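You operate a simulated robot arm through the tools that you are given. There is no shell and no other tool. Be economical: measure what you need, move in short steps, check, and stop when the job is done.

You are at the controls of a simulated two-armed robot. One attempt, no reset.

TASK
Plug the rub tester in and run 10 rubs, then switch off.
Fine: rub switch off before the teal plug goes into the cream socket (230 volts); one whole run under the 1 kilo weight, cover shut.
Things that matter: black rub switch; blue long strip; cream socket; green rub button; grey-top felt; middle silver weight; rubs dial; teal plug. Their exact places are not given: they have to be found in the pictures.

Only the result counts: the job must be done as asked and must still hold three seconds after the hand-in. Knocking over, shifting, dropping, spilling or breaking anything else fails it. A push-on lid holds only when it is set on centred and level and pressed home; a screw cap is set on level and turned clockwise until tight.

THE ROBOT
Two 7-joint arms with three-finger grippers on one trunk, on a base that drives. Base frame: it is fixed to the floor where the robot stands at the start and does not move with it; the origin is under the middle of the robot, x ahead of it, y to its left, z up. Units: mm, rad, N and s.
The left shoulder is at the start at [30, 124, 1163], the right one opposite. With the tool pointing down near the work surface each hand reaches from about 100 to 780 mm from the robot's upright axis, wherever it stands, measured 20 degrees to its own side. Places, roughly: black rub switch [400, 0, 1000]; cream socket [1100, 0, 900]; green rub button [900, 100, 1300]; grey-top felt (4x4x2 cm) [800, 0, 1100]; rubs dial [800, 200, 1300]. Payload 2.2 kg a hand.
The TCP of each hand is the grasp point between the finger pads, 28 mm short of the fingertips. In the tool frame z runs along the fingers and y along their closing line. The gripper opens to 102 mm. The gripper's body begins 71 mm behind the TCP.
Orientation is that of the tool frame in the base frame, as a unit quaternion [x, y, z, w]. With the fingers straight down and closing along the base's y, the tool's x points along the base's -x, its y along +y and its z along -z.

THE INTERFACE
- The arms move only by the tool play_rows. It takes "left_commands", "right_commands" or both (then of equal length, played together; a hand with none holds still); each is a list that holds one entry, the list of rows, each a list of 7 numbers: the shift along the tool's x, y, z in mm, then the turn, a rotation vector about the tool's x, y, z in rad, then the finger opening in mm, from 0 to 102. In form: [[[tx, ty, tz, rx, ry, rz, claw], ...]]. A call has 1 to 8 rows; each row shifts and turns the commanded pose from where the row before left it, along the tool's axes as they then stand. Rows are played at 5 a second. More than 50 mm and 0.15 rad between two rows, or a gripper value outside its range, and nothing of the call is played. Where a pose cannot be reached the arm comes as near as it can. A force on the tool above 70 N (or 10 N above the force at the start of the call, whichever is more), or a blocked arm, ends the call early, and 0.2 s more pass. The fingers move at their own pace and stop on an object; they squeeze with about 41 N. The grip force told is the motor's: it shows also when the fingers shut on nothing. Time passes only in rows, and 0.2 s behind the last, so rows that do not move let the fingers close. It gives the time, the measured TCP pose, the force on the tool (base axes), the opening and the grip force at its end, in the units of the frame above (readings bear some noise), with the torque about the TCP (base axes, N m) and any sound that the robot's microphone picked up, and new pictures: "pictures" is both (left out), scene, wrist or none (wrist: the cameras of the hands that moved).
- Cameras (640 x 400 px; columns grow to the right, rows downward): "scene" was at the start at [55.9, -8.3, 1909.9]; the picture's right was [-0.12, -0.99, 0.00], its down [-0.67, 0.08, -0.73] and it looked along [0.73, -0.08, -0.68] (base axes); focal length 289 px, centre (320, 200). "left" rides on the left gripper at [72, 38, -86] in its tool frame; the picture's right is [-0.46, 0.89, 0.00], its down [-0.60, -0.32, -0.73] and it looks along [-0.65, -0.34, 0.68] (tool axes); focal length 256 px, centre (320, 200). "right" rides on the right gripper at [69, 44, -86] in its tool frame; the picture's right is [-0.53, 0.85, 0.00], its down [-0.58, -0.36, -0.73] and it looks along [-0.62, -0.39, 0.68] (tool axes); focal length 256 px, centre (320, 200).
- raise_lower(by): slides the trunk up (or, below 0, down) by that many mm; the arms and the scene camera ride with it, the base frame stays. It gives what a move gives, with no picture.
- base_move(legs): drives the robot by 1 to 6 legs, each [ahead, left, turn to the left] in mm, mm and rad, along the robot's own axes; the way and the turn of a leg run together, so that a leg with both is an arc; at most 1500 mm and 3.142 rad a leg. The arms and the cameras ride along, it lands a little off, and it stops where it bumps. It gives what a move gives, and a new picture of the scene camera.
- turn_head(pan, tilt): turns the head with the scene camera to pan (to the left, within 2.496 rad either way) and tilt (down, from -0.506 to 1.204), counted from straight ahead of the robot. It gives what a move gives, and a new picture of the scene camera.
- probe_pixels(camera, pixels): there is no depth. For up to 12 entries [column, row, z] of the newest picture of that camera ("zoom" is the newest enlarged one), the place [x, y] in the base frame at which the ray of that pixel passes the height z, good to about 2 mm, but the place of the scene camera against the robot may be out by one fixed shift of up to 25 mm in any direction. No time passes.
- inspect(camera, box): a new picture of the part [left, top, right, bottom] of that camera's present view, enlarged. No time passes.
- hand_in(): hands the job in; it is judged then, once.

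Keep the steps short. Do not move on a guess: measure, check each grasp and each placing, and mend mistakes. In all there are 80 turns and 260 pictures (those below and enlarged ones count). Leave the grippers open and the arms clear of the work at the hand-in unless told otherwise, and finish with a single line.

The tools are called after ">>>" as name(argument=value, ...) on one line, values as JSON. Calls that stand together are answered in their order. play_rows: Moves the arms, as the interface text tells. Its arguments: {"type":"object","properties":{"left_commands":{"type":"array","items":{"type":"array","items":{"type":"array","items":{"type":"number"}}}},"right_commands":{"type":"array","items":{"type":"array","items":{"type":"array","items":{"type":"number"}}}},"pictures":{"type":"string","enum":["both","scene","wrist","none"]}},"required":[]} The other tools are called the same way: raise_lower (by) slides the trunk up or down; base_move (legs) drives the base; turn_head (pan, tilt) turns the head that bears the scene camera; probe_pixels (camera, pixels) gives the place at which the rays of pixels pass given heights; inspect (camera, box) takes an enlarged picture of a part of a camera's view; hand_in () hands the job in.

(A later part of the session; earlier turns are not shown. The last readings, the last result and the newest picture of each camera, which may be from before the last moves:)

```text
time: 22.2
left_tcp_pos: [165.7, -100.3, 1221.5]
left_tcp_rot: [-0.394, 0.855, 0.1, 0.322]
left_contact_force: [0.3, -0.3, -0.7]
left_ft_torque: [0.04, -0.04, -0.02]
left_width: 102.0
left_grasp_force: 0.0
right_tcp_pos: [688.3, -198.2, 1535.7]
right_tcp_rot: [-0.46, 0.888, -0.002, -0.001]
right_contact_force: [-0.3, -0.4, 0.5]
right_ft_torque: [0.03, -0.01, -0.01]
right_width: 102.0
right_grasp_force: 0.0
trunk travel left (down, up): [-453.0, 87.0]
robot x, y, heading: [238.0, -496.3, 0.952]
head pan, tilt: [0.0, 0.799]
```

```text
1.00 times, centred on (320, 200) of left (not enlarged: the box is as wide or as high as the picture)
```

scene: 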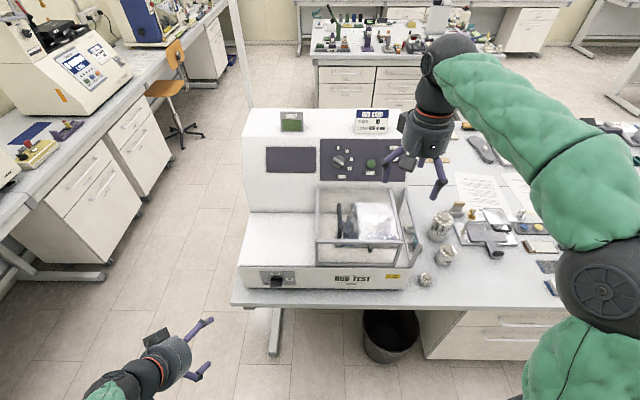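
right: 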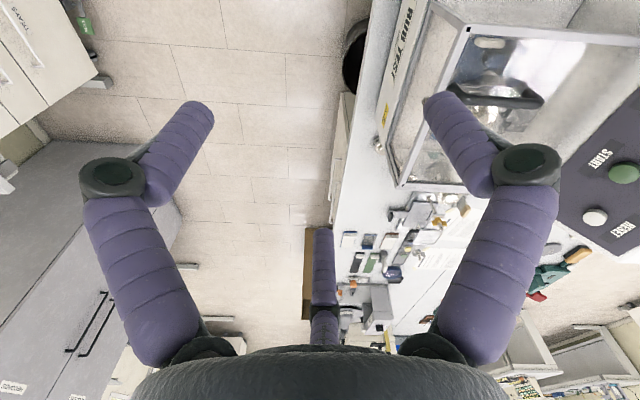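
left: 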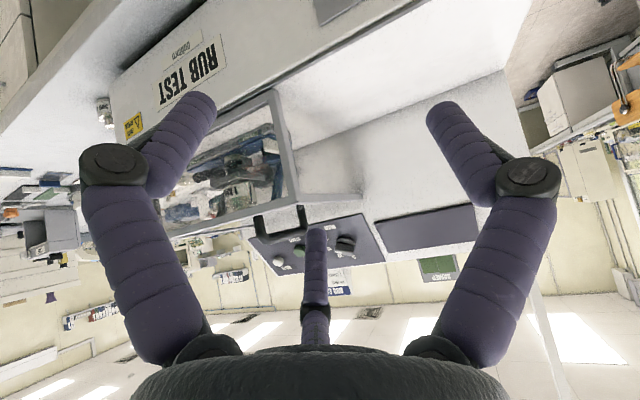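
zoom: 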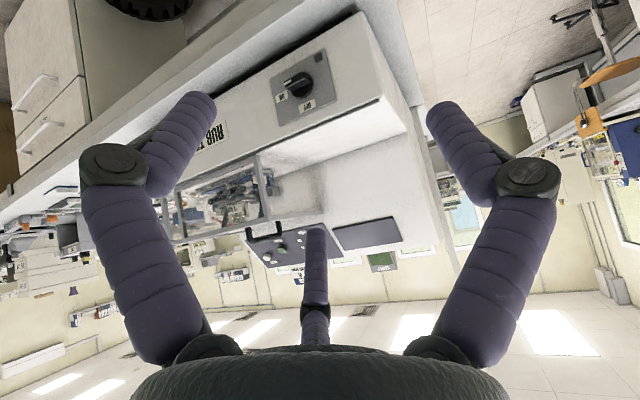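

The left camera now sees the switch at (298,85). I enlarge it.

>>> inspect(camera="left", box=[258, 55, 348, 115])

>>> probe_pixels(camera="left", pixels=[[298, 85, 960], [298, 85, 1000], [298, 85, 980]])

>>> probe_pixels(camera="scene", pixels=[[277, 279, 960], [277, 279, 980], [277, 279, 1000], [277, 279, 940], [250, 305, 900], [400, 290, 950]])

```text
6.67 times, centred on (303, 85) of left
```

zoom: 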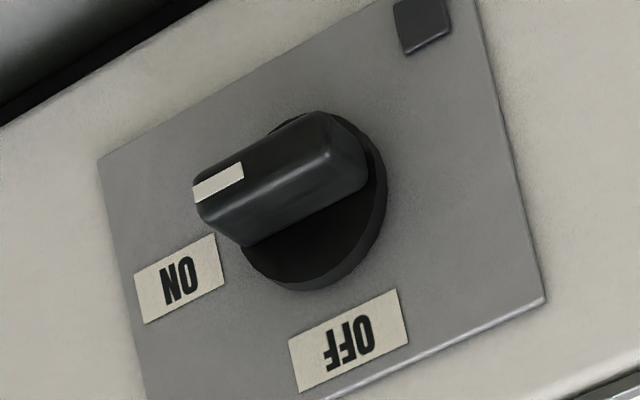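

```text
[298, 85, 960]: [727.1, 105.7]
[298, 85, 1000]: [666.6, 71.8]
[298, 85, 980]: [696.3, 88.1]
```

```text
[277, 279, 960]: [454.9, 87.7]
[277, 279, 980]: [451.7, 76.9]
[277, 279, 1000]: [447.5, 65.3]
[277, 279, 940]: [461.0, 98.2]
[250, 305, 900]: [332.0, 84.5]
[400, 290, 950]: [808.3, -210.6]
```

The pointer is at ON (right); OFF is up, 90° counter-clockwise. I move the left hand to a standoff in front of the switch, then tilt it horizontal.

>>> play_rows(left_commands=[[[7.4, -17.6, 42, 0, 0, 0, 102], [7.4, -17.6, 42, 0, 0, 0, 102], [7.4, -17.6, 42, 0, 0, 0, 102], [7.4, -17.6, 42, 0, 0, 0, 102], [7.4, -17.6, 42, 0, 0, 0, 102], [7.4, -17.6, 42, 0, 0, 0, 102]]], pictures="none")

>>> play_rows(left_commands=[[[0, 0, 0, -0.021, -0.127, 0.0036, 102], [0, 0, 0, -0.021, -0.127, 0.0036, 102], [0, 0, 0, -0.021, -0.127, 0.0036, 102], [0, 0, 0, -0.021, -0.127, 0.0036, 102], [0, 0, 0, -0.021, -0.127, 0.0036, 102], [0, 0, 0, -0.021, -0.127, 0.0036, 102], [0, 0, 0, -0.021, -0.127, 0.0036, 102]]], pictures="both")

```text
time: 23.6
left_tcp_pos: [272.8, -56.1, 1088.2]
left_tcp_rot: [-0.394, 0.856, 0.091, 0.323]
left_contact_force: [1.7, -0.3, 0.3]
left_ft_torque: [0.0, 0.02, -0.03]
left_width: 102.0
left_grasp_force: 0.1
left hand out of reach, approached as far as the arm can: row 4, 5, 6
right_tcp_pos: [689.8, -196.5, 1533.4]
right_tcp_rot: [-0.46, 0.888, -0.002, -0.002]
right_contact_force: [-0.1, 0.6, 0.7]
right_ft_torque: [-0.04, 0.0, -0.02]
right_width: 102.0
right_grasp_force: 0.1
trunk travel left (down, up): [-453.0, 87.0]
robot x, y, heading: [237.7, -495.8, 0.96]
head pan, tilt: [0.0, 0.799]
```

```text
time: 25.4
left_tcp_pos: [216.5, -29.4, 1271.9]
left_tcp_rot: [-0.277, 0.634, 0.289, 0.662]
left_contact_force: [-0.2, 0.2, 0.2]
left_ft_torque: [0.02, 0.0, -0.02]
left_width: 101.7
left_grasp_force: 0.1
left hand out of reach, approached as far as the arm can: row 1, 2, 3, 4, 5, 6, 7
right_tcp_pos: [688.5, -199.7, 1536.0]
right_tcp_rot: [-0.46, 0.888, -0.002, -0.002]
right_contact_force: [0.5, 0.2, -0.6]
right_ft_torque: [0.0, 0.0, -0.01]
right_width: 101.8
right_grasp_force: 0.1
trunk travel left (down, up): [-453.0, 87.0]
robot x, y, heading: [242.4, -496.9, 0.956]
head pan, tilt: [0.0, 0.799]
stopped in row 7 (left hand): the arm was blocked; the commanded pose is now the measured one
```

scene: 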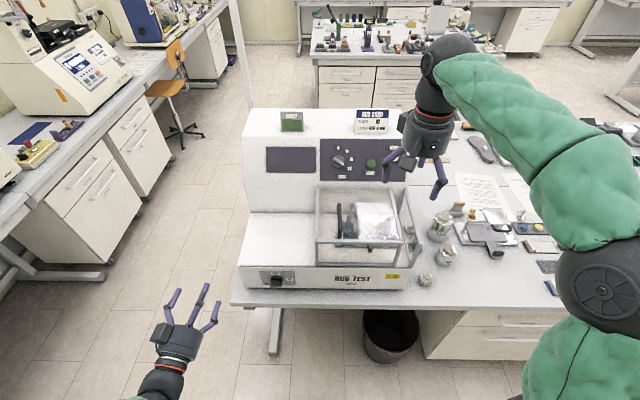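
left: 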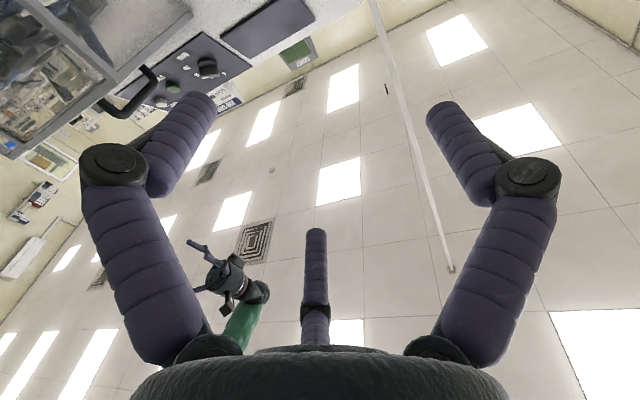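

The arm cannot go that low with a horizontal hand from this trunk height; I lower the trunk 270 so that the hand is level with the switch (right hand stays clear, tip at about 1238 in front of the hood).

>>> raise_lower(by=-270)

>>> play_rows(left_commands=[[[0, 0, 0, 0, 0, 0, 102]]], pictures="both")

```text
time: 28.2
left_tcp_pos: [215.4, -31.2, 1002.1]
left_tcp_rot: [-0.278, 0.635, 0.29, 0.661]
left_contact_force: [0.0, 0.0, -0.2]
left_ft_torque: [0.04, 0.0, 0.01]
left_width: 102.3
left_grasp_force: 0.1
right_tcp_pos: [688.9, -198.6, 1266.8]
right_tcp_rot: [-0.459, 0.889, -0.002, -0.001]
right_contact_force: [0.1, -0.2, 0.7]
right_ft_torque: [0.0, 0.02, -0.01]
right_width: 101.9
right_grasp_force: 0.1
trunk travel left (down, up): [-183.0, 357.0]
robot x, y, heading: [238.6, -498.5, 0.951]
head pan, tilt: [0.0, 0.799]
```

```text
time: 28.6
left_tcp_pos: [216.8, -32.3, 1001.0]
left_tcp_rot: [-0.277, 0.634, 0.289, 0.661]
left_contact_force: [-0.4, -0.2, 0.0]
left_ft_torque: [-0.01, 0.02, 0.0]
left_width: 101.9
left_grasp_force: 0.1
right_tcp_pos: [688.3, -198.8, 1264.9]
right_tcp_rot: [-0.459, 0.888, -0.001, -0.001]
right_contact_force: [0.0, 0.4, 0.1]
right_ft_torque: [-0.02, -0.03, -0.02]
right_width: 101.9
right_grasp_force: 0.1
trunk travel left (down, up): [-183.0, 357.0]
robot x, y, heading: [235.8, -498.2, 0.954]
head pan, tilt: [0.0, 0.799]
```

scene: 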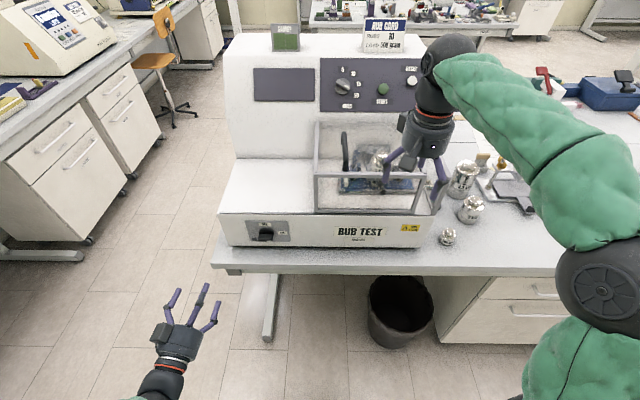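
left: 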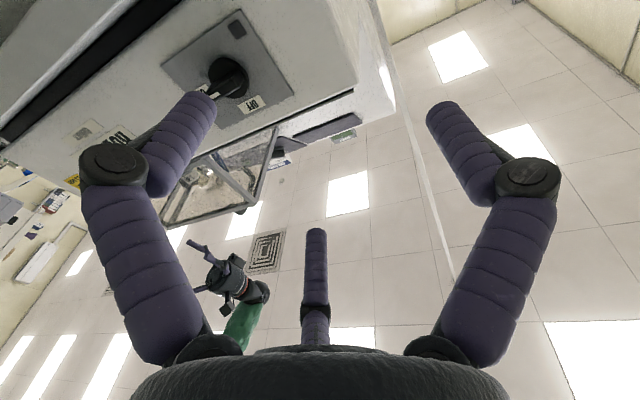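

Triangulating two left views puts the knob at about (461, 60, 990). I straighten the yaw, go to a 90 mm standoff, and begin rolling the hand so the fingers close vertically on the horizontal bar.

>>> play_rows(left_commands=[[[0, 0, 0, -0.13, 0, 0, 102], [2.8, -36.8, 31.5, 0, 0, 0, 102], [2.8, -36.8, 31.5, 0, 0, 0, 102], [2.8, -36.8, 31.5, 0, 0, 0, 102], [2.8, -36.8, 31.5, 0, 0, 0, 102], [0, 0, 0, 0, 0, 0.15, 102], [0, 0, 0, 0, 0, 0.15, 102], [0, 0, 0, 0, 0, 0.15, 102]]], pictures="none")

>>> play_rows(left_commands=[[[0, 0, 0, 0, 0, 0.15, 102], [0, 0, 0, 0, 0, 0.15, 102], [0, 0, 0, 0, 0, 0.15, 102], [0, 0, 0, 0, 0, 0.15, 102], [0, 0, 0, 0, 0, 0.15, 102], [0, 0, 0, 0, 0, 0.15, 102], [0, 0, 0, 0, 0, 0.15, 102], [0, 0, 0, 0, 0, 0.07, 102]]], pictures="both")

```text
time: 30.6
left_tcp_pos: [208.8, 10.7, 1110.6]
left_tcp_rot: [-0.143, 0.669, 0.44, 0.582]
left_contact_force: [-0.7, 0.0, 0.3]
left_ft_torque: [-0.02, -0.02, -0.01]
left_width: 102.0
left_grasp_force: 0.0
left hand out of reach, approached as far as the arm can: row 1, 2, 3, 4, 5, 6, 7, 8
right_tcp_pos: [688.7, -199.2, 1265.0]
right_tcp_rot: [-0.46, 0.888, -0.002, -0.003]
right_contact_force: [0.1, 0.3, -0.3]
right_ft_torque: [0.0, 0.01, -0.01]
right_width: 102.0
right_grasp_force: 0.1
trunk travel left (down, up): [-183.0, 357.0]
robot x, y, heading: [235.2, -500.1, 0.951]
head pan, tilt: [0.0, 0.799]
stopped in row 8 (left hand): the arm was blocked; the commanded pose is now the measured one
```

```text
time: 31.4
left_tcp_pos: [193.9, 38.3, 1217.9]
left_tcp_rot: [0.053, 0.67, 0.528, 0.519]
left_contact_force: [-1.2, 0.3, 0.0]
left_ft_torque: [0.02, 0.03, 0.03]
left_width: 101.9
left_grasp_force: 0.1
left hand out of reach, approached as far as the arm can: row 1, 2, 3, 4
right_tcp_pos: [689.6, -198.1, 1265.1]
right_tcp_rot: [-0.46, 0.888, -0.001, -0.001]
right_contact_force: [0.2, 0.5, 0.3]
right_ft_torque: [-0.01, 0.0, -0.01]
right_width: 101.9
right_grasp_force: 0.1
trunk travel left (down, up): [-183.0, 357.0]
robot x, y, heading: [239.0, -497.1, 0.948]
head pan, tilt: [0.0, 0.799]
stopped in row 4 (left hand): the arm was blocked; the commanded pose is now the measured one
```

scene: 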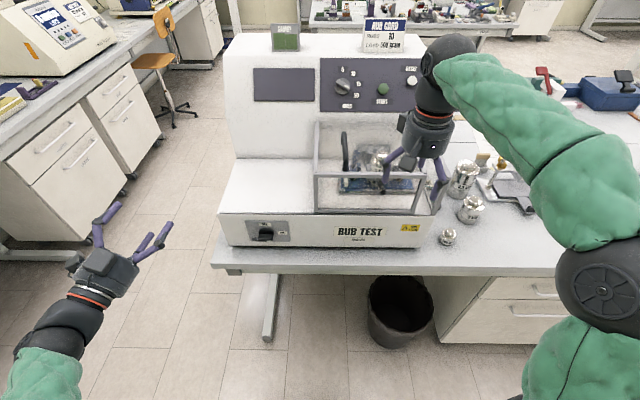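
left: 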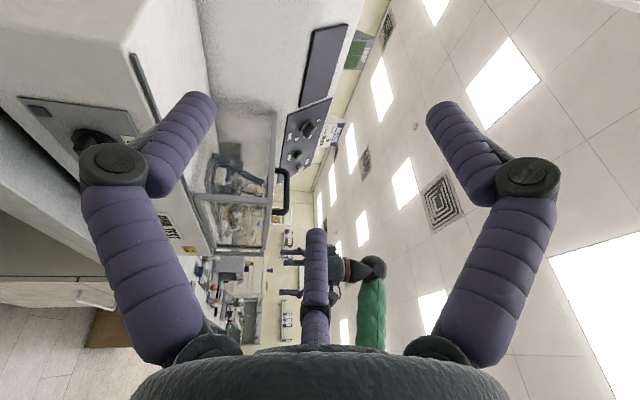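

The left arm reached its joint limits with a horizontal hand. A simpler way: with fingers down and closed, push the bar's left end down. I turn the left hand back to pointing down.

>>> play_rows(left_commands=[[[0, 0, 0, 0.0415, 0.127, -0.064, 60], [0, 0, 0, 0.0415, 0.127, -0.064, 30], [0, 0, 0, 0.0415, 0.127, -0.064, 0], [0, 0, 0, 0.0415, 0.127, -0.064, 0], [0, 0, 0, 0.0415, 0.127, -0.064, 0], [0, 0, 0, 0.0415, 0.127, -0.064, 0], [0, 0, 0, 0.0415, 0.127, -0.064, 0], [0, 0, 0, 0.0415, 0.127, -0.064, 0]]], pictures="none")

>>> play_rows(left_commands=[[[0, 0, 0, 0.0415, 0.127, -0.064, 0], [0, 0, 0, 0.0415, 0.127, -0.064, 0], [0, 0, 0, 0.0415, 0.127, -0.064, 0], [0, 0, 0, 0.0415, 0.127, -0.064, 0], [0, 0, 0, 0.0415, 0.127, -0.064, 0]]], pictures="both")

```text
time: 33.2
left_tcp_pos: [192.2, 39.6, 1218.9]
left_tcp_rot: [-0.291, 0.899, 0.234, 0.227]
left_contact_force: [-0.3, 0.6, -0.7]
left_ft_torque: [0.0, -0.03, 0.0]
left_width: 2.2
left_grasp_force: 31.8
right_tcp_pos: [689.3, -199.4, 1263.9]
right_tcp_rot: [-0.459, 0.888, -0.003, -0.002]
right_contact_force: [-0.5, 0.7, 0.0]
right_ft_torque: [0.03, -0.03, 0.0]
right_width: 102.1
right_grasp_force: 0.1
trunk travel left (down, up): [-183.0, 357.0]
robot x, y, heading: [236.2, -496.8, 0.954]
head pan, tilt: [0.0, 0.799]
```

```text
time: 34.4
left_tcp_pos: [193.2, 39.8, 1218.4]
left_tcp_rot: [-0.462, 0.887, -0.001, -0.003]
left_contact_force: [0.6, 0.4, -0.9]
left_ft_torque: [0.0, 0.0, -0.01]
left_width: 2.1
left_grasp_force: 31.6
right_tcp_pos: [689.1, -199.0, 1264.1]
right_tcp_rot: [-0.459, 0.888, -0.002, -0.003]
right_contact_force: [0.2, -0.3, 0.2]
right_ft_torque: [-0.03, 0.02, 0.04]
right_width: 101.9
right_grasp_force: 0.0
trunk travel left (down, up): [-183.0, 357.0]
robot x, y, heading: [240.4, -498.2, 0.951]
head pan, tilt: [0.0, 0.799]
```

scene: 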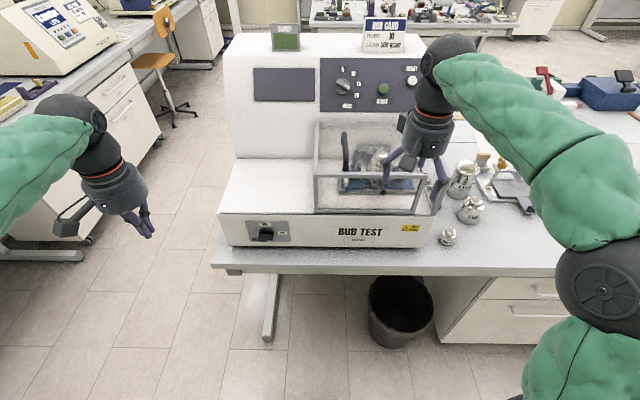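
left: 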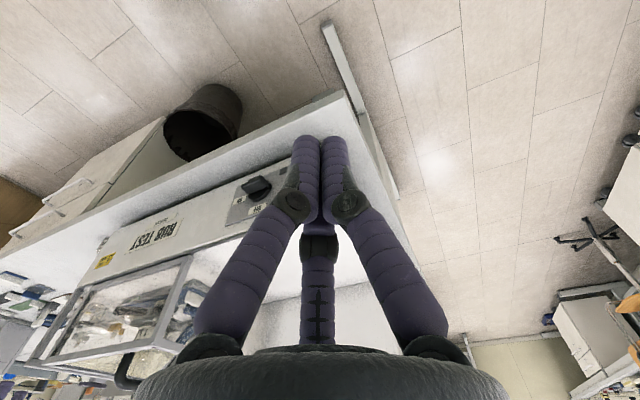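

The left hand points down again, closed. I zoom the left view on the knob for a precise measurement.

>>> inspect(camera="left", box=[215, 150, 295, 230])

>>> inspect(camera="scene", box=[225, 200, 325, 270])

```text
5.00 times, centred on (255, 190) of left
```

zoom: 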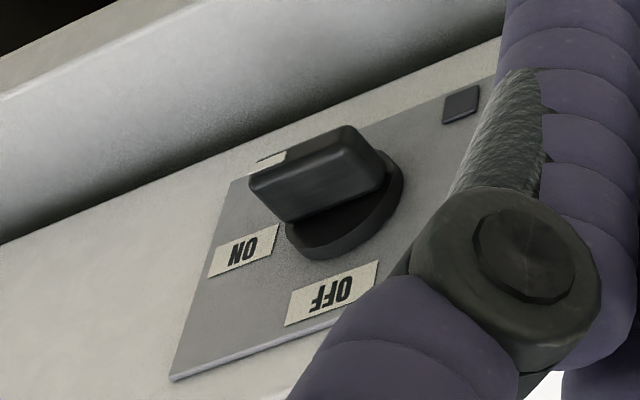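

```text
5.71 times, centred on (275, 235) of scene
```

zoom: 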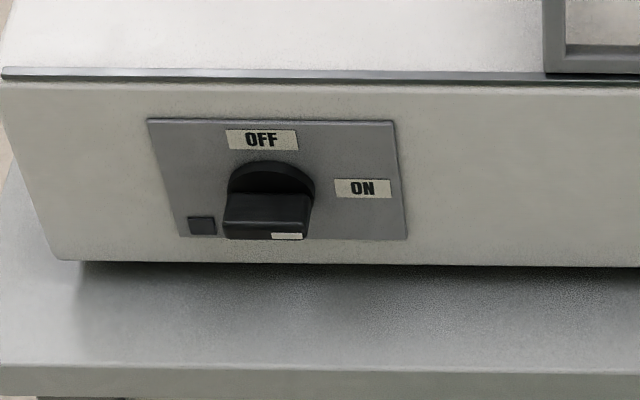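

Next I move the closed left fingertips to a point about 70 mm above and in front of the knob's left end, and look again.

>>> play_rows(left_commands=[[[-20.5, -31.5, 22, 0, 0, 0, 0], [-20.5, -31.5, 22, 0, 0, 0, 0], [-20.5, -31.5, 22, 0, 0, 0, 0], [-20.5, -31.5, 22, 0, 0, 0, 0], [-20.5, -31.5, 22, 0, 0, 0, 0], [-15, -31.5, 22, 0, 0, 0, 0]]], pictures="both")

>>> inspect(camera="left", box=[250, 50, 390, 150])

>>> inspect(camera="scene", box=[225, 180, 325, 270])

```text
time: 35.8
left_tcp_pos: [415.7, 28.9, 1085.3]
left_tcp_rot: [-0.462, 0.887, 0.001, -0.001]
left_contact_force: [-0.6, -0.2, -1.0]
left_ft_torque: [0.01, 0.03, 0.03]
left_width: 2.3
left_grasp_force: 31.5
right_tcp_pos: [689.5, -198.5, 1265.0]
right_tcp_rot: [-0.46, 0.888, -0.001, -0.002]
right_contact_force: [0.4, -0.6, 0.5]
right_ft_torque: [0.02, 0.03, 0.0]
right_width: 101.9
right_grasp_force: 0.1
trunk travel left (down, up): [-183.0, 357.0]
robot x, y, heading: [235.9, -494.5, 0.951]
head pan, tilt: [0.0, 0.799]
```

scene: 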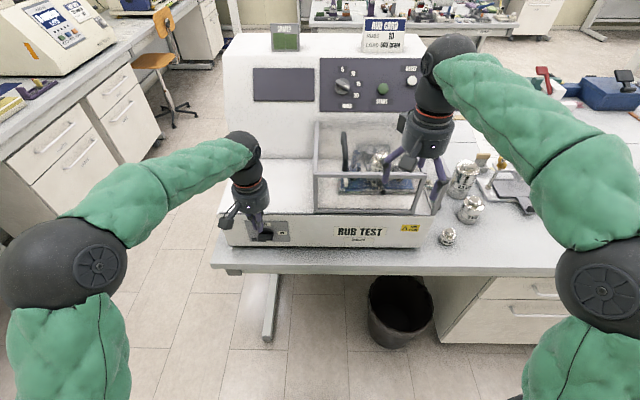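
left: 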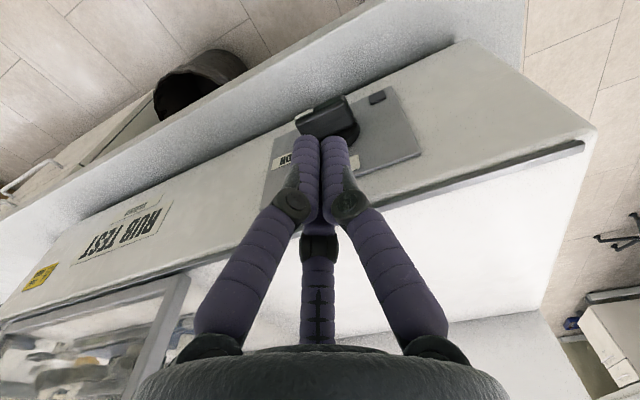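

```text
4.00 times, centred on (320, 100) of left
```

zoom: 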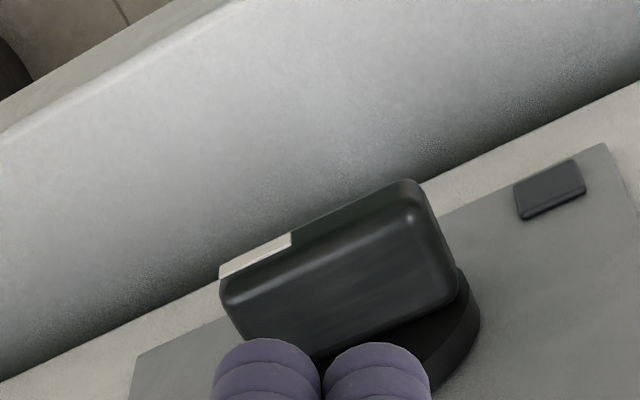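

```text
4.44 times, centred on (275, 225) of scene
```

zoom: 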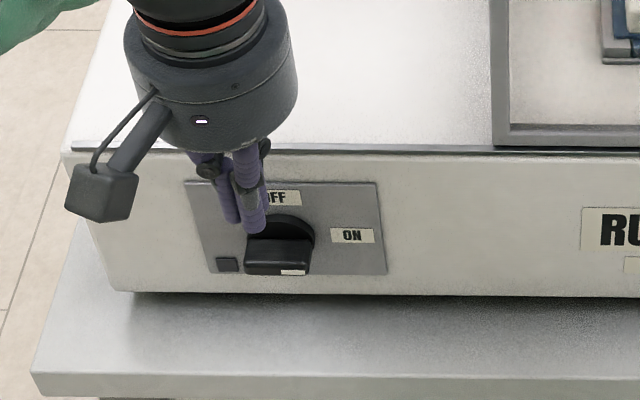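

The bar spans about 15 mm left to 25 mm right of the fingertips, its front 9 mm ahead. I shift 20 ahead and 17 left, so the tip is over its left end, and descend close to it.

>>> play_rows(left_commands=[[[-20, 17, 0, 0, 0, 0, 0], [0, 0, 20, 0, 0, 0, 0], [0, 0, 20, 0, 0, 0, 0], [0, 0, 10, 0, 0, 0, 0]]], pictures="wrist")

>>> inspect(camera="left", box=[250, 80, 390, 180])

>>> inspect(camera="scene", box=[225, 180, 325, 270])

```text
time: 36.8
left_tcp_pos: [412.9, 53.9, 1044.0]
left_tcp_rot: [-0.462, 0.887, 0.004, 0.005]
left_contact_force: [-1.2, -6.5, 36.0]
left_ft_torque: [0.66, -0.65, -0.18]
left_width: 2.3
left_grasp_force: 31.7
right_tcp_pos: [688.3, -202.5, 1266.3]
right_tcp_rot: [-0.459, 0.889, 0.0, -0.001]
right_contact_force: [0.1, -0.7, -0.4]
right_ft_torque: [-0.03, -0.05, 0.0]
right_width: 101.9
right_grasp_force: 0.2
trunk travel left (down, up): [-183.0, 357.0]
robot x, y, heading: [236.5, -500.3, 0.949]
head pan, tilt: [0.0, 0.799]
```

left: 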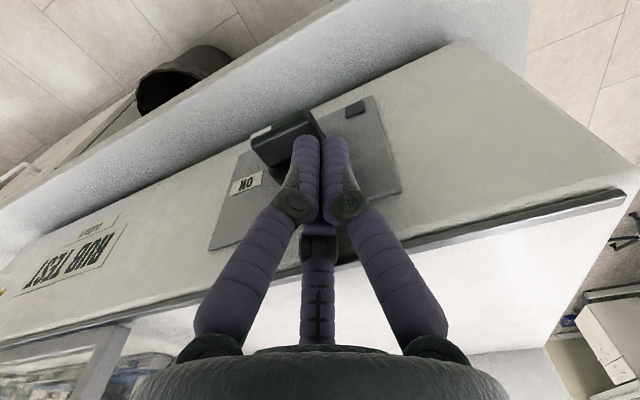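

```text
4.00 times, centred on (320, 130) of left
```

zoom: 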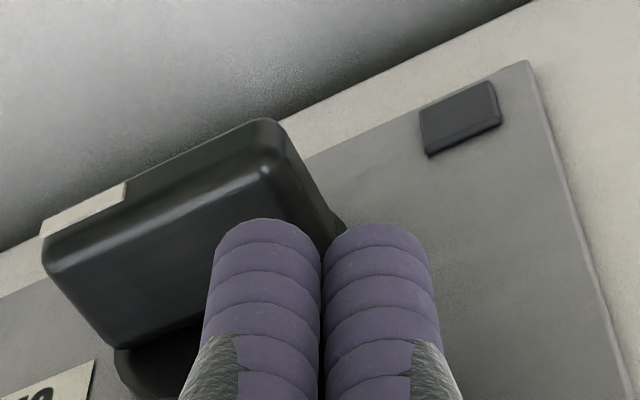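

```text
4.44 times, centred on (275, 225) of scene
```

zoom: 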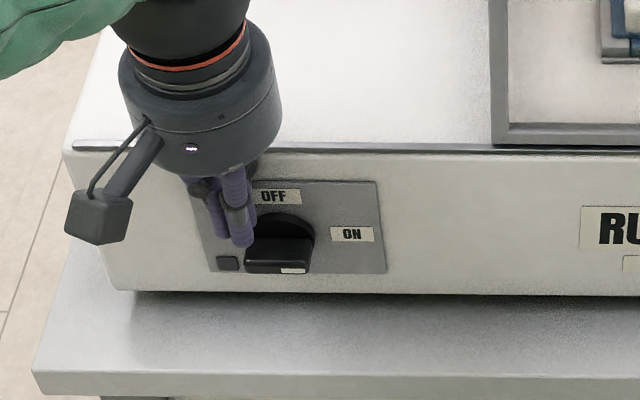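

The tip rests on the bar's left end (36 N, tip z 1016 – matches the bar's top). I shift 4 mm further left for leverage and press down in small steps.

>>> play_rows(left_commands=[[[0, 4, -4, 0, 0, 0, 0], [0, 0, 8, 0, 0, 0, 0], [0, 0, 6, 0, 0, 0, 0], [0, 0, 6, 0, 0, 0, 0], [0, 0, 6, 0, 0, 0, 0]]], pictures="wrist")

>>> inspect(camera="scene", box=[225, 180, 325, 270])

```text
time: 38.0
left_tcp_pos: [405.1, 50.6, 1020.2]
left_tcp_rot: [-0.462, 0.887, 0.003, 0.003]
left_contact_force: [-22.7, -26.7, 47.8]
left_ft_torque: [2.09, -2.35, -0.36]
left_width: 2.2
left_grasp_force: 31.5
right_tcp_pos: [686.2, -205.5, 1269.1]
right_tcp_rot: [-0.459, 0.888, 0.001, 0.0]
right_contact_force: [0.9, 0.1, -0.2]
right_ft_torque: [0.0, -0.02, -0.01]
right_width: 102.1
right_grasp_force: 0.1
trunk travel left (down, up): [-183.0, 357.0]
robot x, y, heading: [237.7, -493.3, 0.95]
head pan, tilt: [0.0, 0.799]
```

left: 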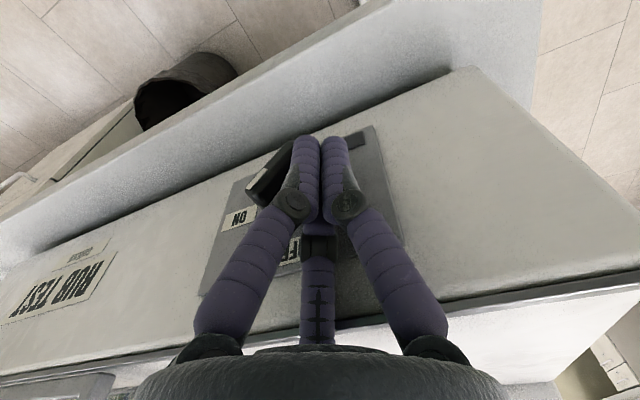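

```text
4.44 times, centred on (275, 225) of scene
```

zoom: 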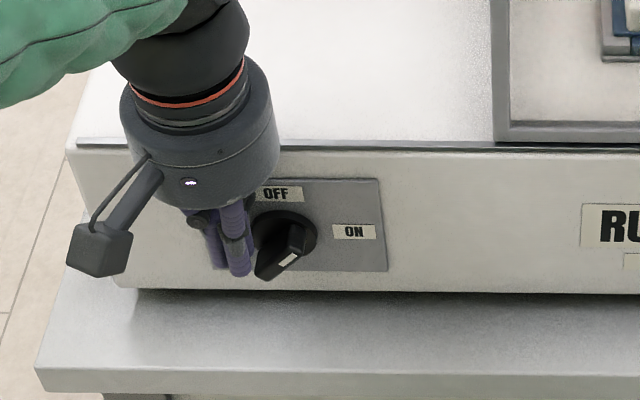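

The knob turned to about 45°. There is also a backward force of 35 N, so I back off 5 mm and continue down.

>>> play_rows(left_commands=[[[5, 0, 0, 0, 0, 0, 0], [0, 0, 6, 0, 0, 0, 0], [0, 0, 6, 0, 0, 0, 0], [0, 0, 6, 0, 0, 0, 0], [0, 0, 6, 0, 0, 0, 0]]], pictures="wrist")

>>> inspect(camera="scene", box=[225, 180, 325, 270])

```text
time: 39.2
left_tcp_pos: [404.3, 47.7, 993.2]
left_tcp_rot: [-0.462, 0.887, 0.002, 0.001]
left_contact_force: [-14.9, -24.7, 32.1]
left_ft_torque: [2.04, -2.07, -0.41]
left_width: 2.1
left_grasp_force: 31.6
right_tcp_pos: [686.0, -203.1, 1267.2]
right_tcp_rot: [-0.46, 0.888, 0.0, 0.0]
right_contact_force: [-0.2, -0.5, -0.4]
right_ft_torque: [0.0, 0.0, -0.04]
right_width: 102.0
right_grasp_force: 0.0
trunk travel left (down, up): [-183.0, 357.0]
robot x, y, heading: [240.4, -497.9, 0.955]
head pan, tilt: [0.0, 0.799]
```

left: 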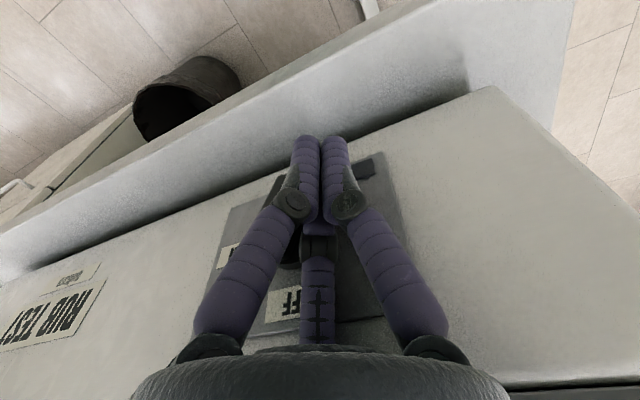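

```text
4.44 times, centred on (275, 225) of scene
```

zoom: 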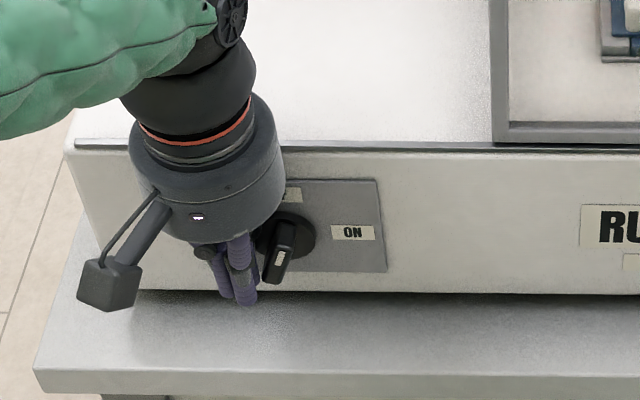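

Almost vertical. I push to the right a few millimetres to finish the turn.

>>> play_rows(left_commands=[[[4, -4, 0, 0, 0, 0, 0], [0, -4, 0, 0, 0, 0, 0], [0, -4, 0, 0, 0, 0, 0], [0, 0, 0, 0, 0, 0, 0]]], pictures="none")

>>> inspect(camera="scene", box=[245, 210, 315, 260])

```text
time: 40.2
left_tcp_pos: [409.8, 43.5, 993.1]
left_tcp_rot: [-0.462, 0.887, 0.003, 0.002]
left_contact_force: [-31.6, 11.7, 32.2]
left_ft_torque: [1.17, -1.02, 0.01]
left_width: 2.0
left_grasp_force: 31.5
right_tcp_pos: [685.8, -199.9, 1266.5]
right_tcp_rot: [-0.46, 0.888, -0.001, -0.001]
right_contact_force: [-0.7, -0.2, -0.3]
right_ft_torque: [-0.02, 0.03, -0.01]
right_width: 102.0
right_grasp_force: 0.1
trunk travel left (down, up): [-183.0, 357.0]
robot x, y, heading: [236.4, -496.0, 0.948]
head pan, tilt: [0.0, 0.799]
```

```text
8.00 times, centred on (280, 235) of scene
```

zoom: 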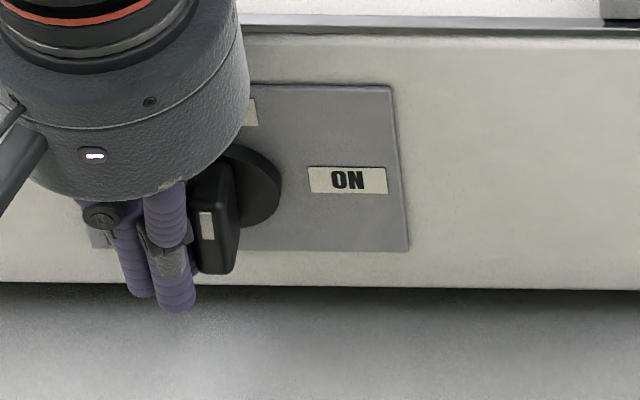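

The pointer is upright and hit its stop (about 33 N lateral). I withdraw straight back, then up, and look.

>>> play_rows(left_commands=[[[0, 4, 0, 0, 0, 0, 0], [35, 0, 0, 0, 0, 0, 0], [35, 0, 0, 0, 0, 0, 0], [0, 0, -45, 0, 0, 0, 0], [0, 0, -45, 0, 0, 0, 0], [0, 30, -35, 0, 0, 0, 0]]], pictures="scene")

>>> inspect(camera="left", box=[220, 80, 420, 220])

>>> inspect(camera="scene", box=[225, 180, 325, 270])

```text
time: 41.6
left_tcp_pos: [345.4, 3.0, 1113.5]
left_tcp_rot: [-0.462, 0.887, 0.001, -0.002]
left_contact_force: [-0.6, 0.3, 0.2]
left_ft_torque: [-0.01, 0.0, 0.01]
left_width: 2.4
left_grasp_force: 31.0
right_tcp_pos: [688.5, -197.9, 1265.6]
right_tcp_rot: [-0.459, 0.889, -0.002, 0.0]
right_contact_force: [-1.0, -0.1, -0.5]
right_ft_torque: [0.01, -0.03, -0.01]
right_width: 102.1
right_grasp_force: 0.1
trunk travel left (down, up): [-183.0, 357.0]
robot x, y, heading: [238.9, -495.3, 0.952]
head pan, tilt: [0.0, 0.799]
```

scene: 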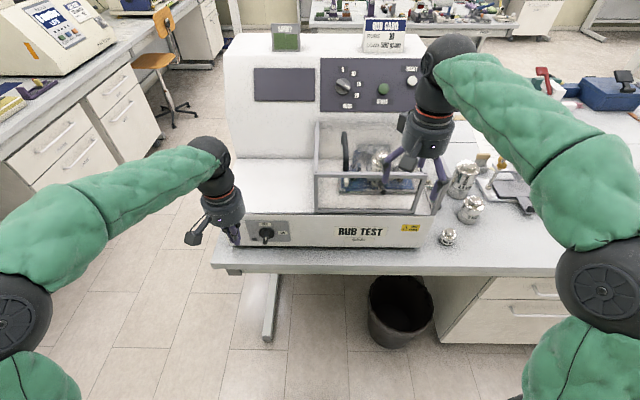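

```text
2.86 times, centred on (320, 150) of left
```

zoom: 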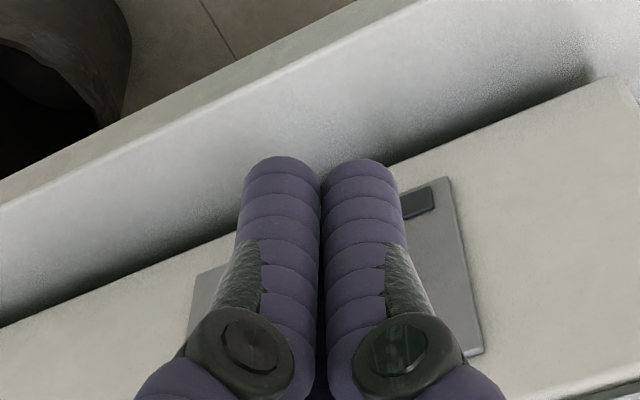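

```text
4.44 times, centred on (275, 225) of scene
```

zoom: 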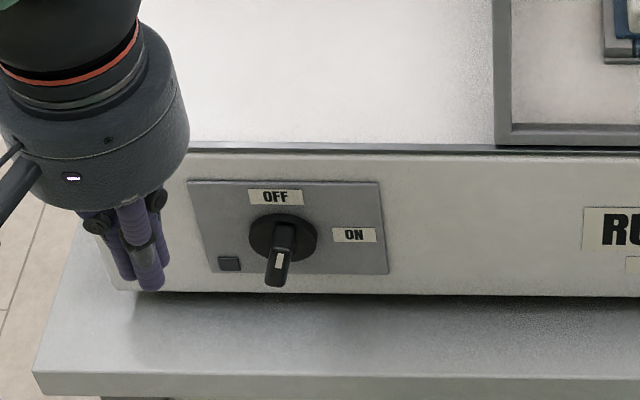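

Switch is OFF. Next the plug, with the right hand: I raise the trunk by 222 and drive right and ahead.

>>> raise_lower(by=222)

>>> base_move(legs=[[0, -193, 0], [239, 0, 0]])

>>> inspect(camera="right", box=[0, 0, 640, 400])

```text
time: 44.0
left_tcp_pos: [344.1, 2.2, 1335.2]
left_tcp_rot: [-0.461, 0.887, 0.001, -0.002]
left_contact_force: [0.5, -1.0, -0.4]
left_ft_torque: [0.0, -0.01, -0.01]
left_width: 2.2
left_grasp_force: 31.3
right_tcp_pos: [689.1, -198.7, 1486.9]
right_tcp_rot: [-0.459, 0.888, -0.002, -0.001]
right_contact_force: [-0.7, 0.2, 0.0]
right_ft_torque: [-0.01, -0.02, -0.02]
right_width: 101.8
right_grasp_force: 0.0
trunk travel left (down, up): [-405.0, 135.0]
robot x, y, heading: [238.4, -495.0, 0.952]
head pan, tilt: [0.0, 0.799]
```

```text
time: 46.9
left_tcp_pos: [640.3, 81.1, 1336.2]
left_tcp_rot: [-0.458, 0.889, 0.002, -0.001]
left_contact_force: [-0.1, -1.4, 0.4]
left_ft_torque: [-0.01, -0.02, 0.0]
left_width: 2.1
left_grasp_force: 31.6
right_tcp_pos: [986.3, -122.9, 1487.2]
right_tcp_rot: [-0.457, 0.889, -0.002, -0.001]
right_contact_force: [-0.5, -0.8, 0.2]
right_ft_torque: [-0.02, 0.0, 0.02]
right_width: 101.9
right_grasp_force: 0.2
trunk travel left (down, up): [-405.0, 135.0]
robot x, y, heading: [534.9, -420.7, 0.944]
head pan, tilt: [0.0, 0.799]
```

scene: 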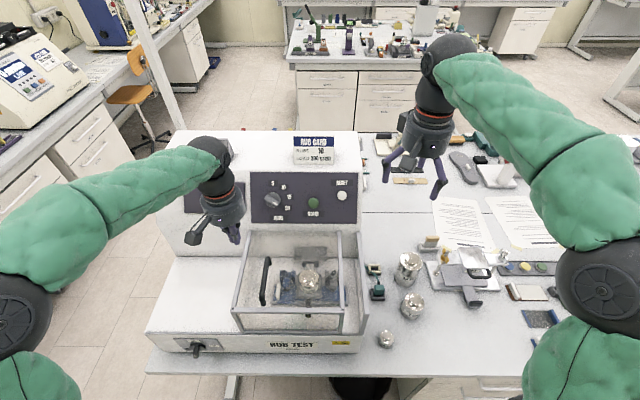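

```text
1.00 times, centred on (320, 200) of right (not enlarged: the box is as wide or as high as the picture)
```

zoom: 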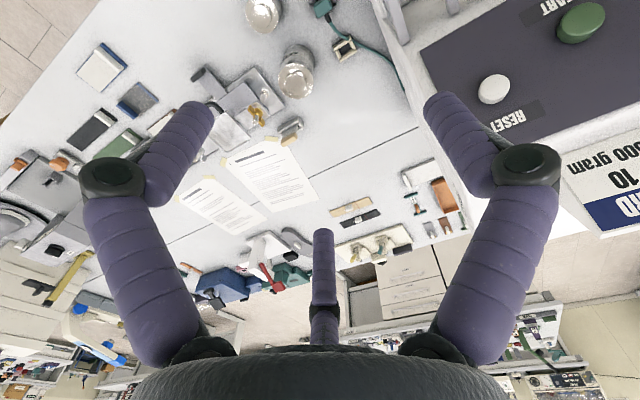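

I bring the right hand back and down for a close look at plug and socket.

>>> play_rows(right_commands=[[[10.3, -7.7, 43, 0, 0, 0, 102], [10.3, -7.7, 43, 0, 0, 0, 102], [10.3, -7.7, 43, 0, 0, 0, 102], [10.3, -7.7, 43, 0, 0, 0, 102], [10.3, -7.7, 43, 0, 0, 0, 102], [10.3, -7.7, 43, 0, 0, 0, 102]]], pictures="wrist")

>>> inspect(camera="right", box=[280, 50, 440, 150])

>>> inspect(camera="scene", box=[340, 250, 410, 310])

```text
time: 48.3
left_tcp_pos: [641.9, 80.8, 1334.9]
left_tcp_rot: [-0.459, 0.889, 0.002, -0.001]
left_contact_force: [-0.8, 0.9, 0.6]
left_ft_torque: [-0.03, 0.03, -0.01]
left_width: 2.0
left_grasp_force: 31.3
right_tcp_pos: [988.9, -200.0, 1227.9]
right_tcp_rot: [-0.458, 0.889, -0.001, -0.002]
right_contact_force: [-0.8, 0.5, -0.1]
right_ft_torque: [0.03, 0.0, 0.03]
right_width: 102.0
right_grasp_force: 0.1
trunk travel left (down, up): [-405.0, 135.0]
robot x, y, heading: [530.5, -419.4, 0.948]
head pan, tilt: [0.0, 0.799]
```

right: 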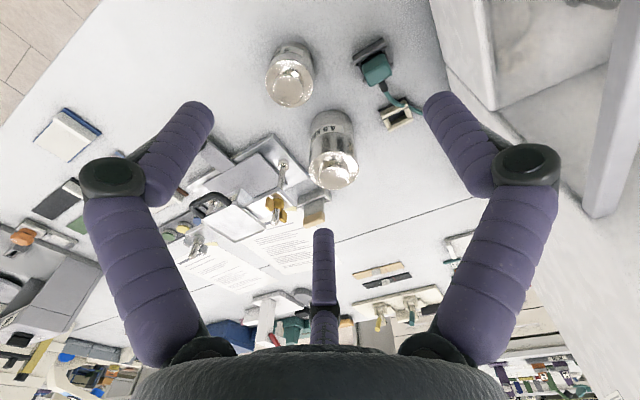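

```text
4.00 times, centred on (360, 100) of right
```

zoom: 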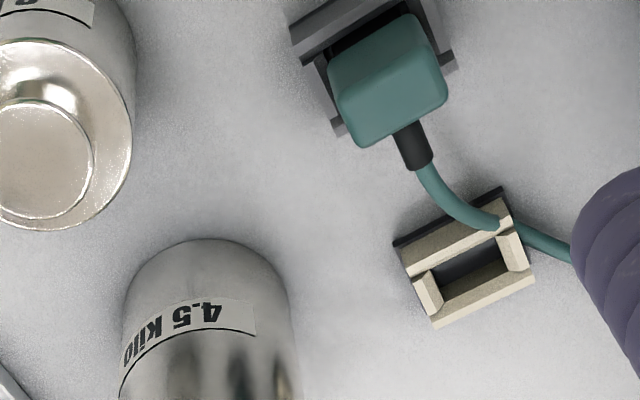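

```text
6.67 times, centred on (375, 280) of scene
```

zoom: 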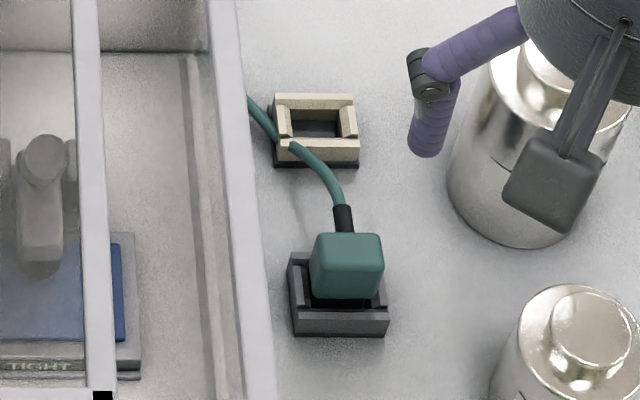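

There seems to be room between plug and machine side. I probe the right camera for plug, socket and machine edge.

>>> probe_pixels(camera="right", pixels=[[368.75, 87, 940], [392, 73.75, 940], [382.5, 53.75, 940], [362.5, 67, 940], [383, 83, 920], [387.5, 124.25, 910], [404, 103, 910], [413.5, 112, 910], [388, 131, 910], [447, 70, 900], [447, 70, 940], [397, 115, 905]])

>>> probe_pixels(camera="scene", pixels=[[378.75, 277.25, 940], [379, 288, 930], [377.5, 270, 910], [373.5, 269, 910], [366, 310, 900], [366, 310, 1040]])

```text
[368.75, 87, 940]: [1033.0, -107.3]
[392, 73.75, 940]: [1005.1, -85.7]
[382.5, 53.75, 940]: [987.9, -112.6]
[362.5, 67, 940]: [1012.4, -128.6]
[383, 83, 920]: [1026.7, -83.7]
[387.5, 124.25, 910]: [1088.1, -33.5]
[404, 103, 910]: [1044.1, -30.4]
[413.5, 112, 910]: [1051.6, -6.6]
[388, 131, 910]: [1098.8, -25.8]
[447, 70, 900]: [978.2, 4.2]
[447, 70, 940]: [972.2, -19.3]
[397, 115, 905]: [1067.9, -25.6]
```

```text
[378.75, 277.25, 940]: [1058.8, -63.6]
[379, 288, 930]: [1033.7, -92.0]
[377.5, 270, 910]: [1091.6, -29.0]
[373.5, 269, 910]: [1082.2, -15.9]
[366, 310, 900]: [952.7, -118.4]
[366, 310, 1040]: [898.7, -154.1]
```

Right camera: plug top centre about (1010,-109), socket about (1068,-26); weights clear by 60+ mm. I move above the plug with 70 mm opening and look again.

>>> play_rows(right_commands=[[[-17.2, 7.3, 36, 0, 0, 0, 80], [-17.2, 7.3, 36, 0, 0, 0, 70], [-17.2, 7.3, 36, 0, 0, 0, 70], [-17.2, 7.3, 36, 0, 0, 0, 70], [-17.2, 7.3, 36, 0, 0, 0, 70]]], pictures="wrist")

>>> inspect(camera="right", box=[240, 80, 400, 220])

>>> inspect(camera="scene", box=[350, 230, 420, 300])

```text
time: 49.5
left_tcp_pos: [642.4, 81.3, 1335.9]
left_tcp_rot: [-0.458, 0.889, 0.001, -0.001]
left_contact_force: [0.3, -0.1, 0.5]
left_ft_torque: [-0.05, 0.02, 0.02]
left_width: 2.1
left_grasp_force: 31.2
right_tcp_pos: [1007.8, -108.4, 1047.1]
right_tcp_rot: [-0.457, 0.89, -0.002, -0.001]
right_contact_force: [0.8, 0.7, 0.4]
right_ft_torque: [0.0, 0.03, 0.01]
right_width: 69.8
right_grasp_force: 0.1
trunk travel left (down, up): [-405.0, 135.0]
robot x, y, heading: [531.1, -417.2, 0.946]
head pan, tilt: [0.0, 0.799]
```

right: 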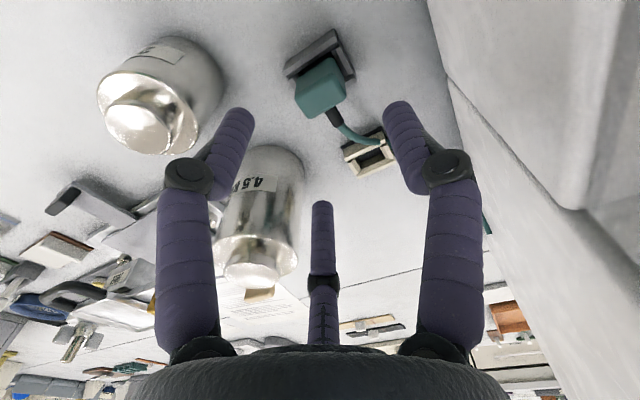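

```text
2.86 times, centred on (320, 150) of right
```

zoom: 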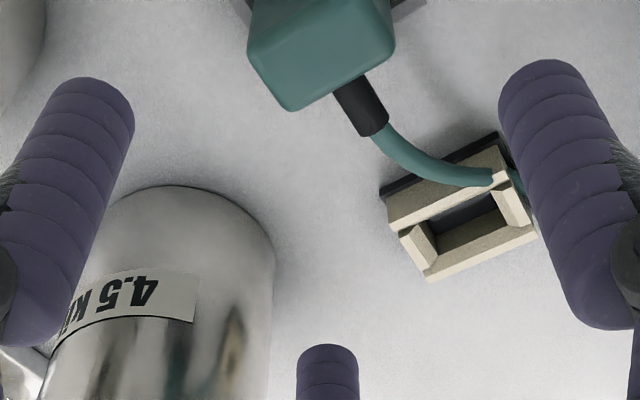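

```text
5.71 times, centred on (385, 265) of scene
```

zoom: 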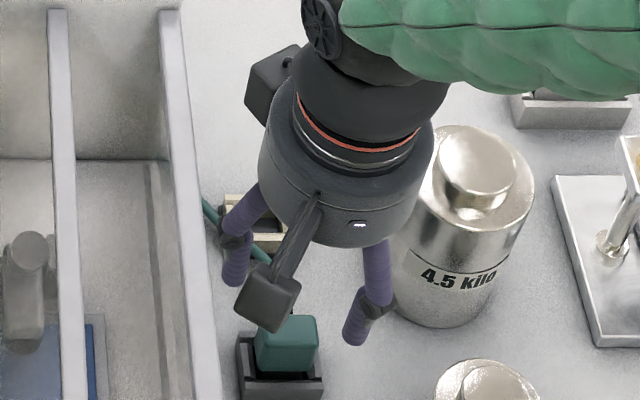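

Triangulated: plug top z 946, centred right below the hand (2 mm to the right); socket rim z≈915, centre about 104 mm further ahead. I descend so that the tips are about 26 mm below the plug's top.

>>> play_rows(right_commands=[[[0, -2, 25, 0, 0, 0, 70], [0, 0, 25, 0, 0, 0, 70], [0, 0, 25, 0, 0, 0, 70], [0, 0, 22, 0, 0, 0, 70], [0, 0, 0, 0, 0, 0, 70]]], pictures="wrist")

>>> inspect(camera="right", box=[220, 80, 420, 220])

>>> inspect(camera="scene", box=[350, 240, 420, 310])

```text
time: 50.7
left_tcp_pos: [640.7, 82.1, 1335.8]
left_tcp_rot: [-0.459, 0.889, 0.003, 0.0]
left_contact_force: [0.1, 0.0, 0.2]
left_ft_torque: [0.04, -0.02, -0.03]
left_width: 2.4
left_grasp_force: 31.8
right_tcp_pos: [1007.2, -110.2, 953.9]
right_tcp_rot: [-0.457, 0.89, -0.002, -0.001]
right_contact_force: [-0.5, -0.1, 0.0]
right_ft_torque: [0.05, 0.01, 0.02]
right_width: 69.9
right_grasp_force: 0.0
trunk travel left (down, up): [-405.0, 135.0]
robot x, y, heading: [534.3, -418.4, 0.952]
head pan, tilt: [0.0, 0.799]
```

right: 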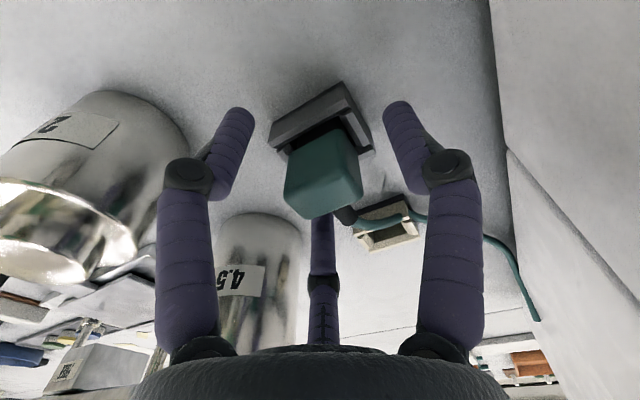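

```text
2.86 times, centred on (320, 150) of right
```

zoom: 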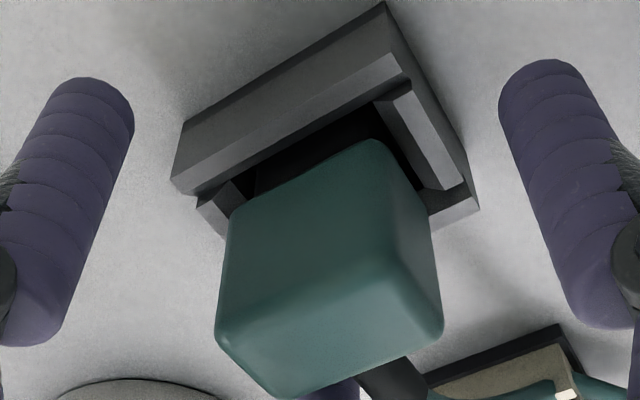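

```text
5.71 times, centred on (385, 275) of scene
```

zoom: 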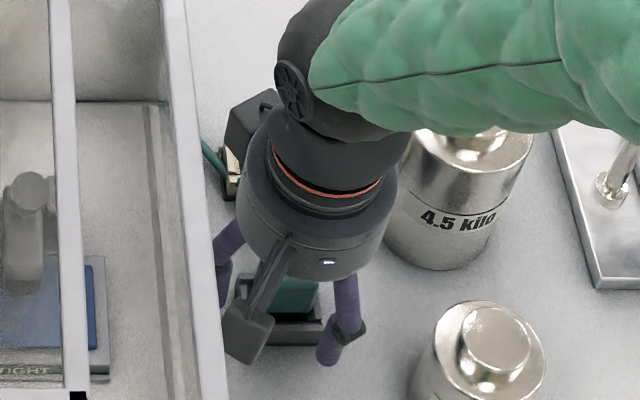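

The plug lies between the fingers. I close and let the grip settle.

>>> play_rows(right_commands=[[[0, 0, 0, 0, 0, 0, 45], [0, 0, 0, 0, 0, 0, 30], [0, 0, 0, 0, 0, 0, 30], [0, 0, 0, 0, 0, 0, 30]]], pictures="wrist")

>>> inspect(camera="right", box=[220, 80, 420, 220])

```text
time: 51.7
left_tcp_pos: [642.4, 81.3, 1335.6]
left_tcp_rot: [-0.459, 0.889, 0.002, -0.001]
left_contact_force: [1.0, 0.3, 1.1]
left_ft_torque: [0.01, 0.03, -0.02]
left_width: 2.2
left_grasp_force: 31.5
right_tcp_pos: [1006.8, -111.6, 953.6]
right_tcp_rot: [-0.457, 0.889, -0.002, -0.001]
right_contact_force: [-0.4, 0.0, 0.8]
right_ft_torque: [0.0, 0.0, 0.01]
right_width: 30.0
right_grasp_force: 0.0
trunk travel left (down, up): [-405.0, 135.0]
robot x, y, heading: [534.7, -419.1, 0.949]
head pan, tilt: [0.0, 0.799]
```

right: 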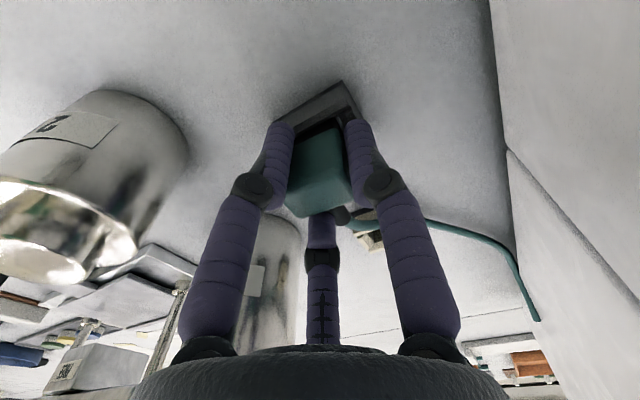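

```text
2.86 times, centred on (320, 150) of right
```

zoom: 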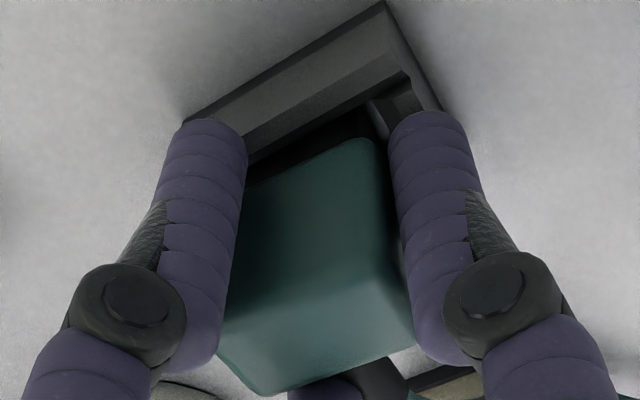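

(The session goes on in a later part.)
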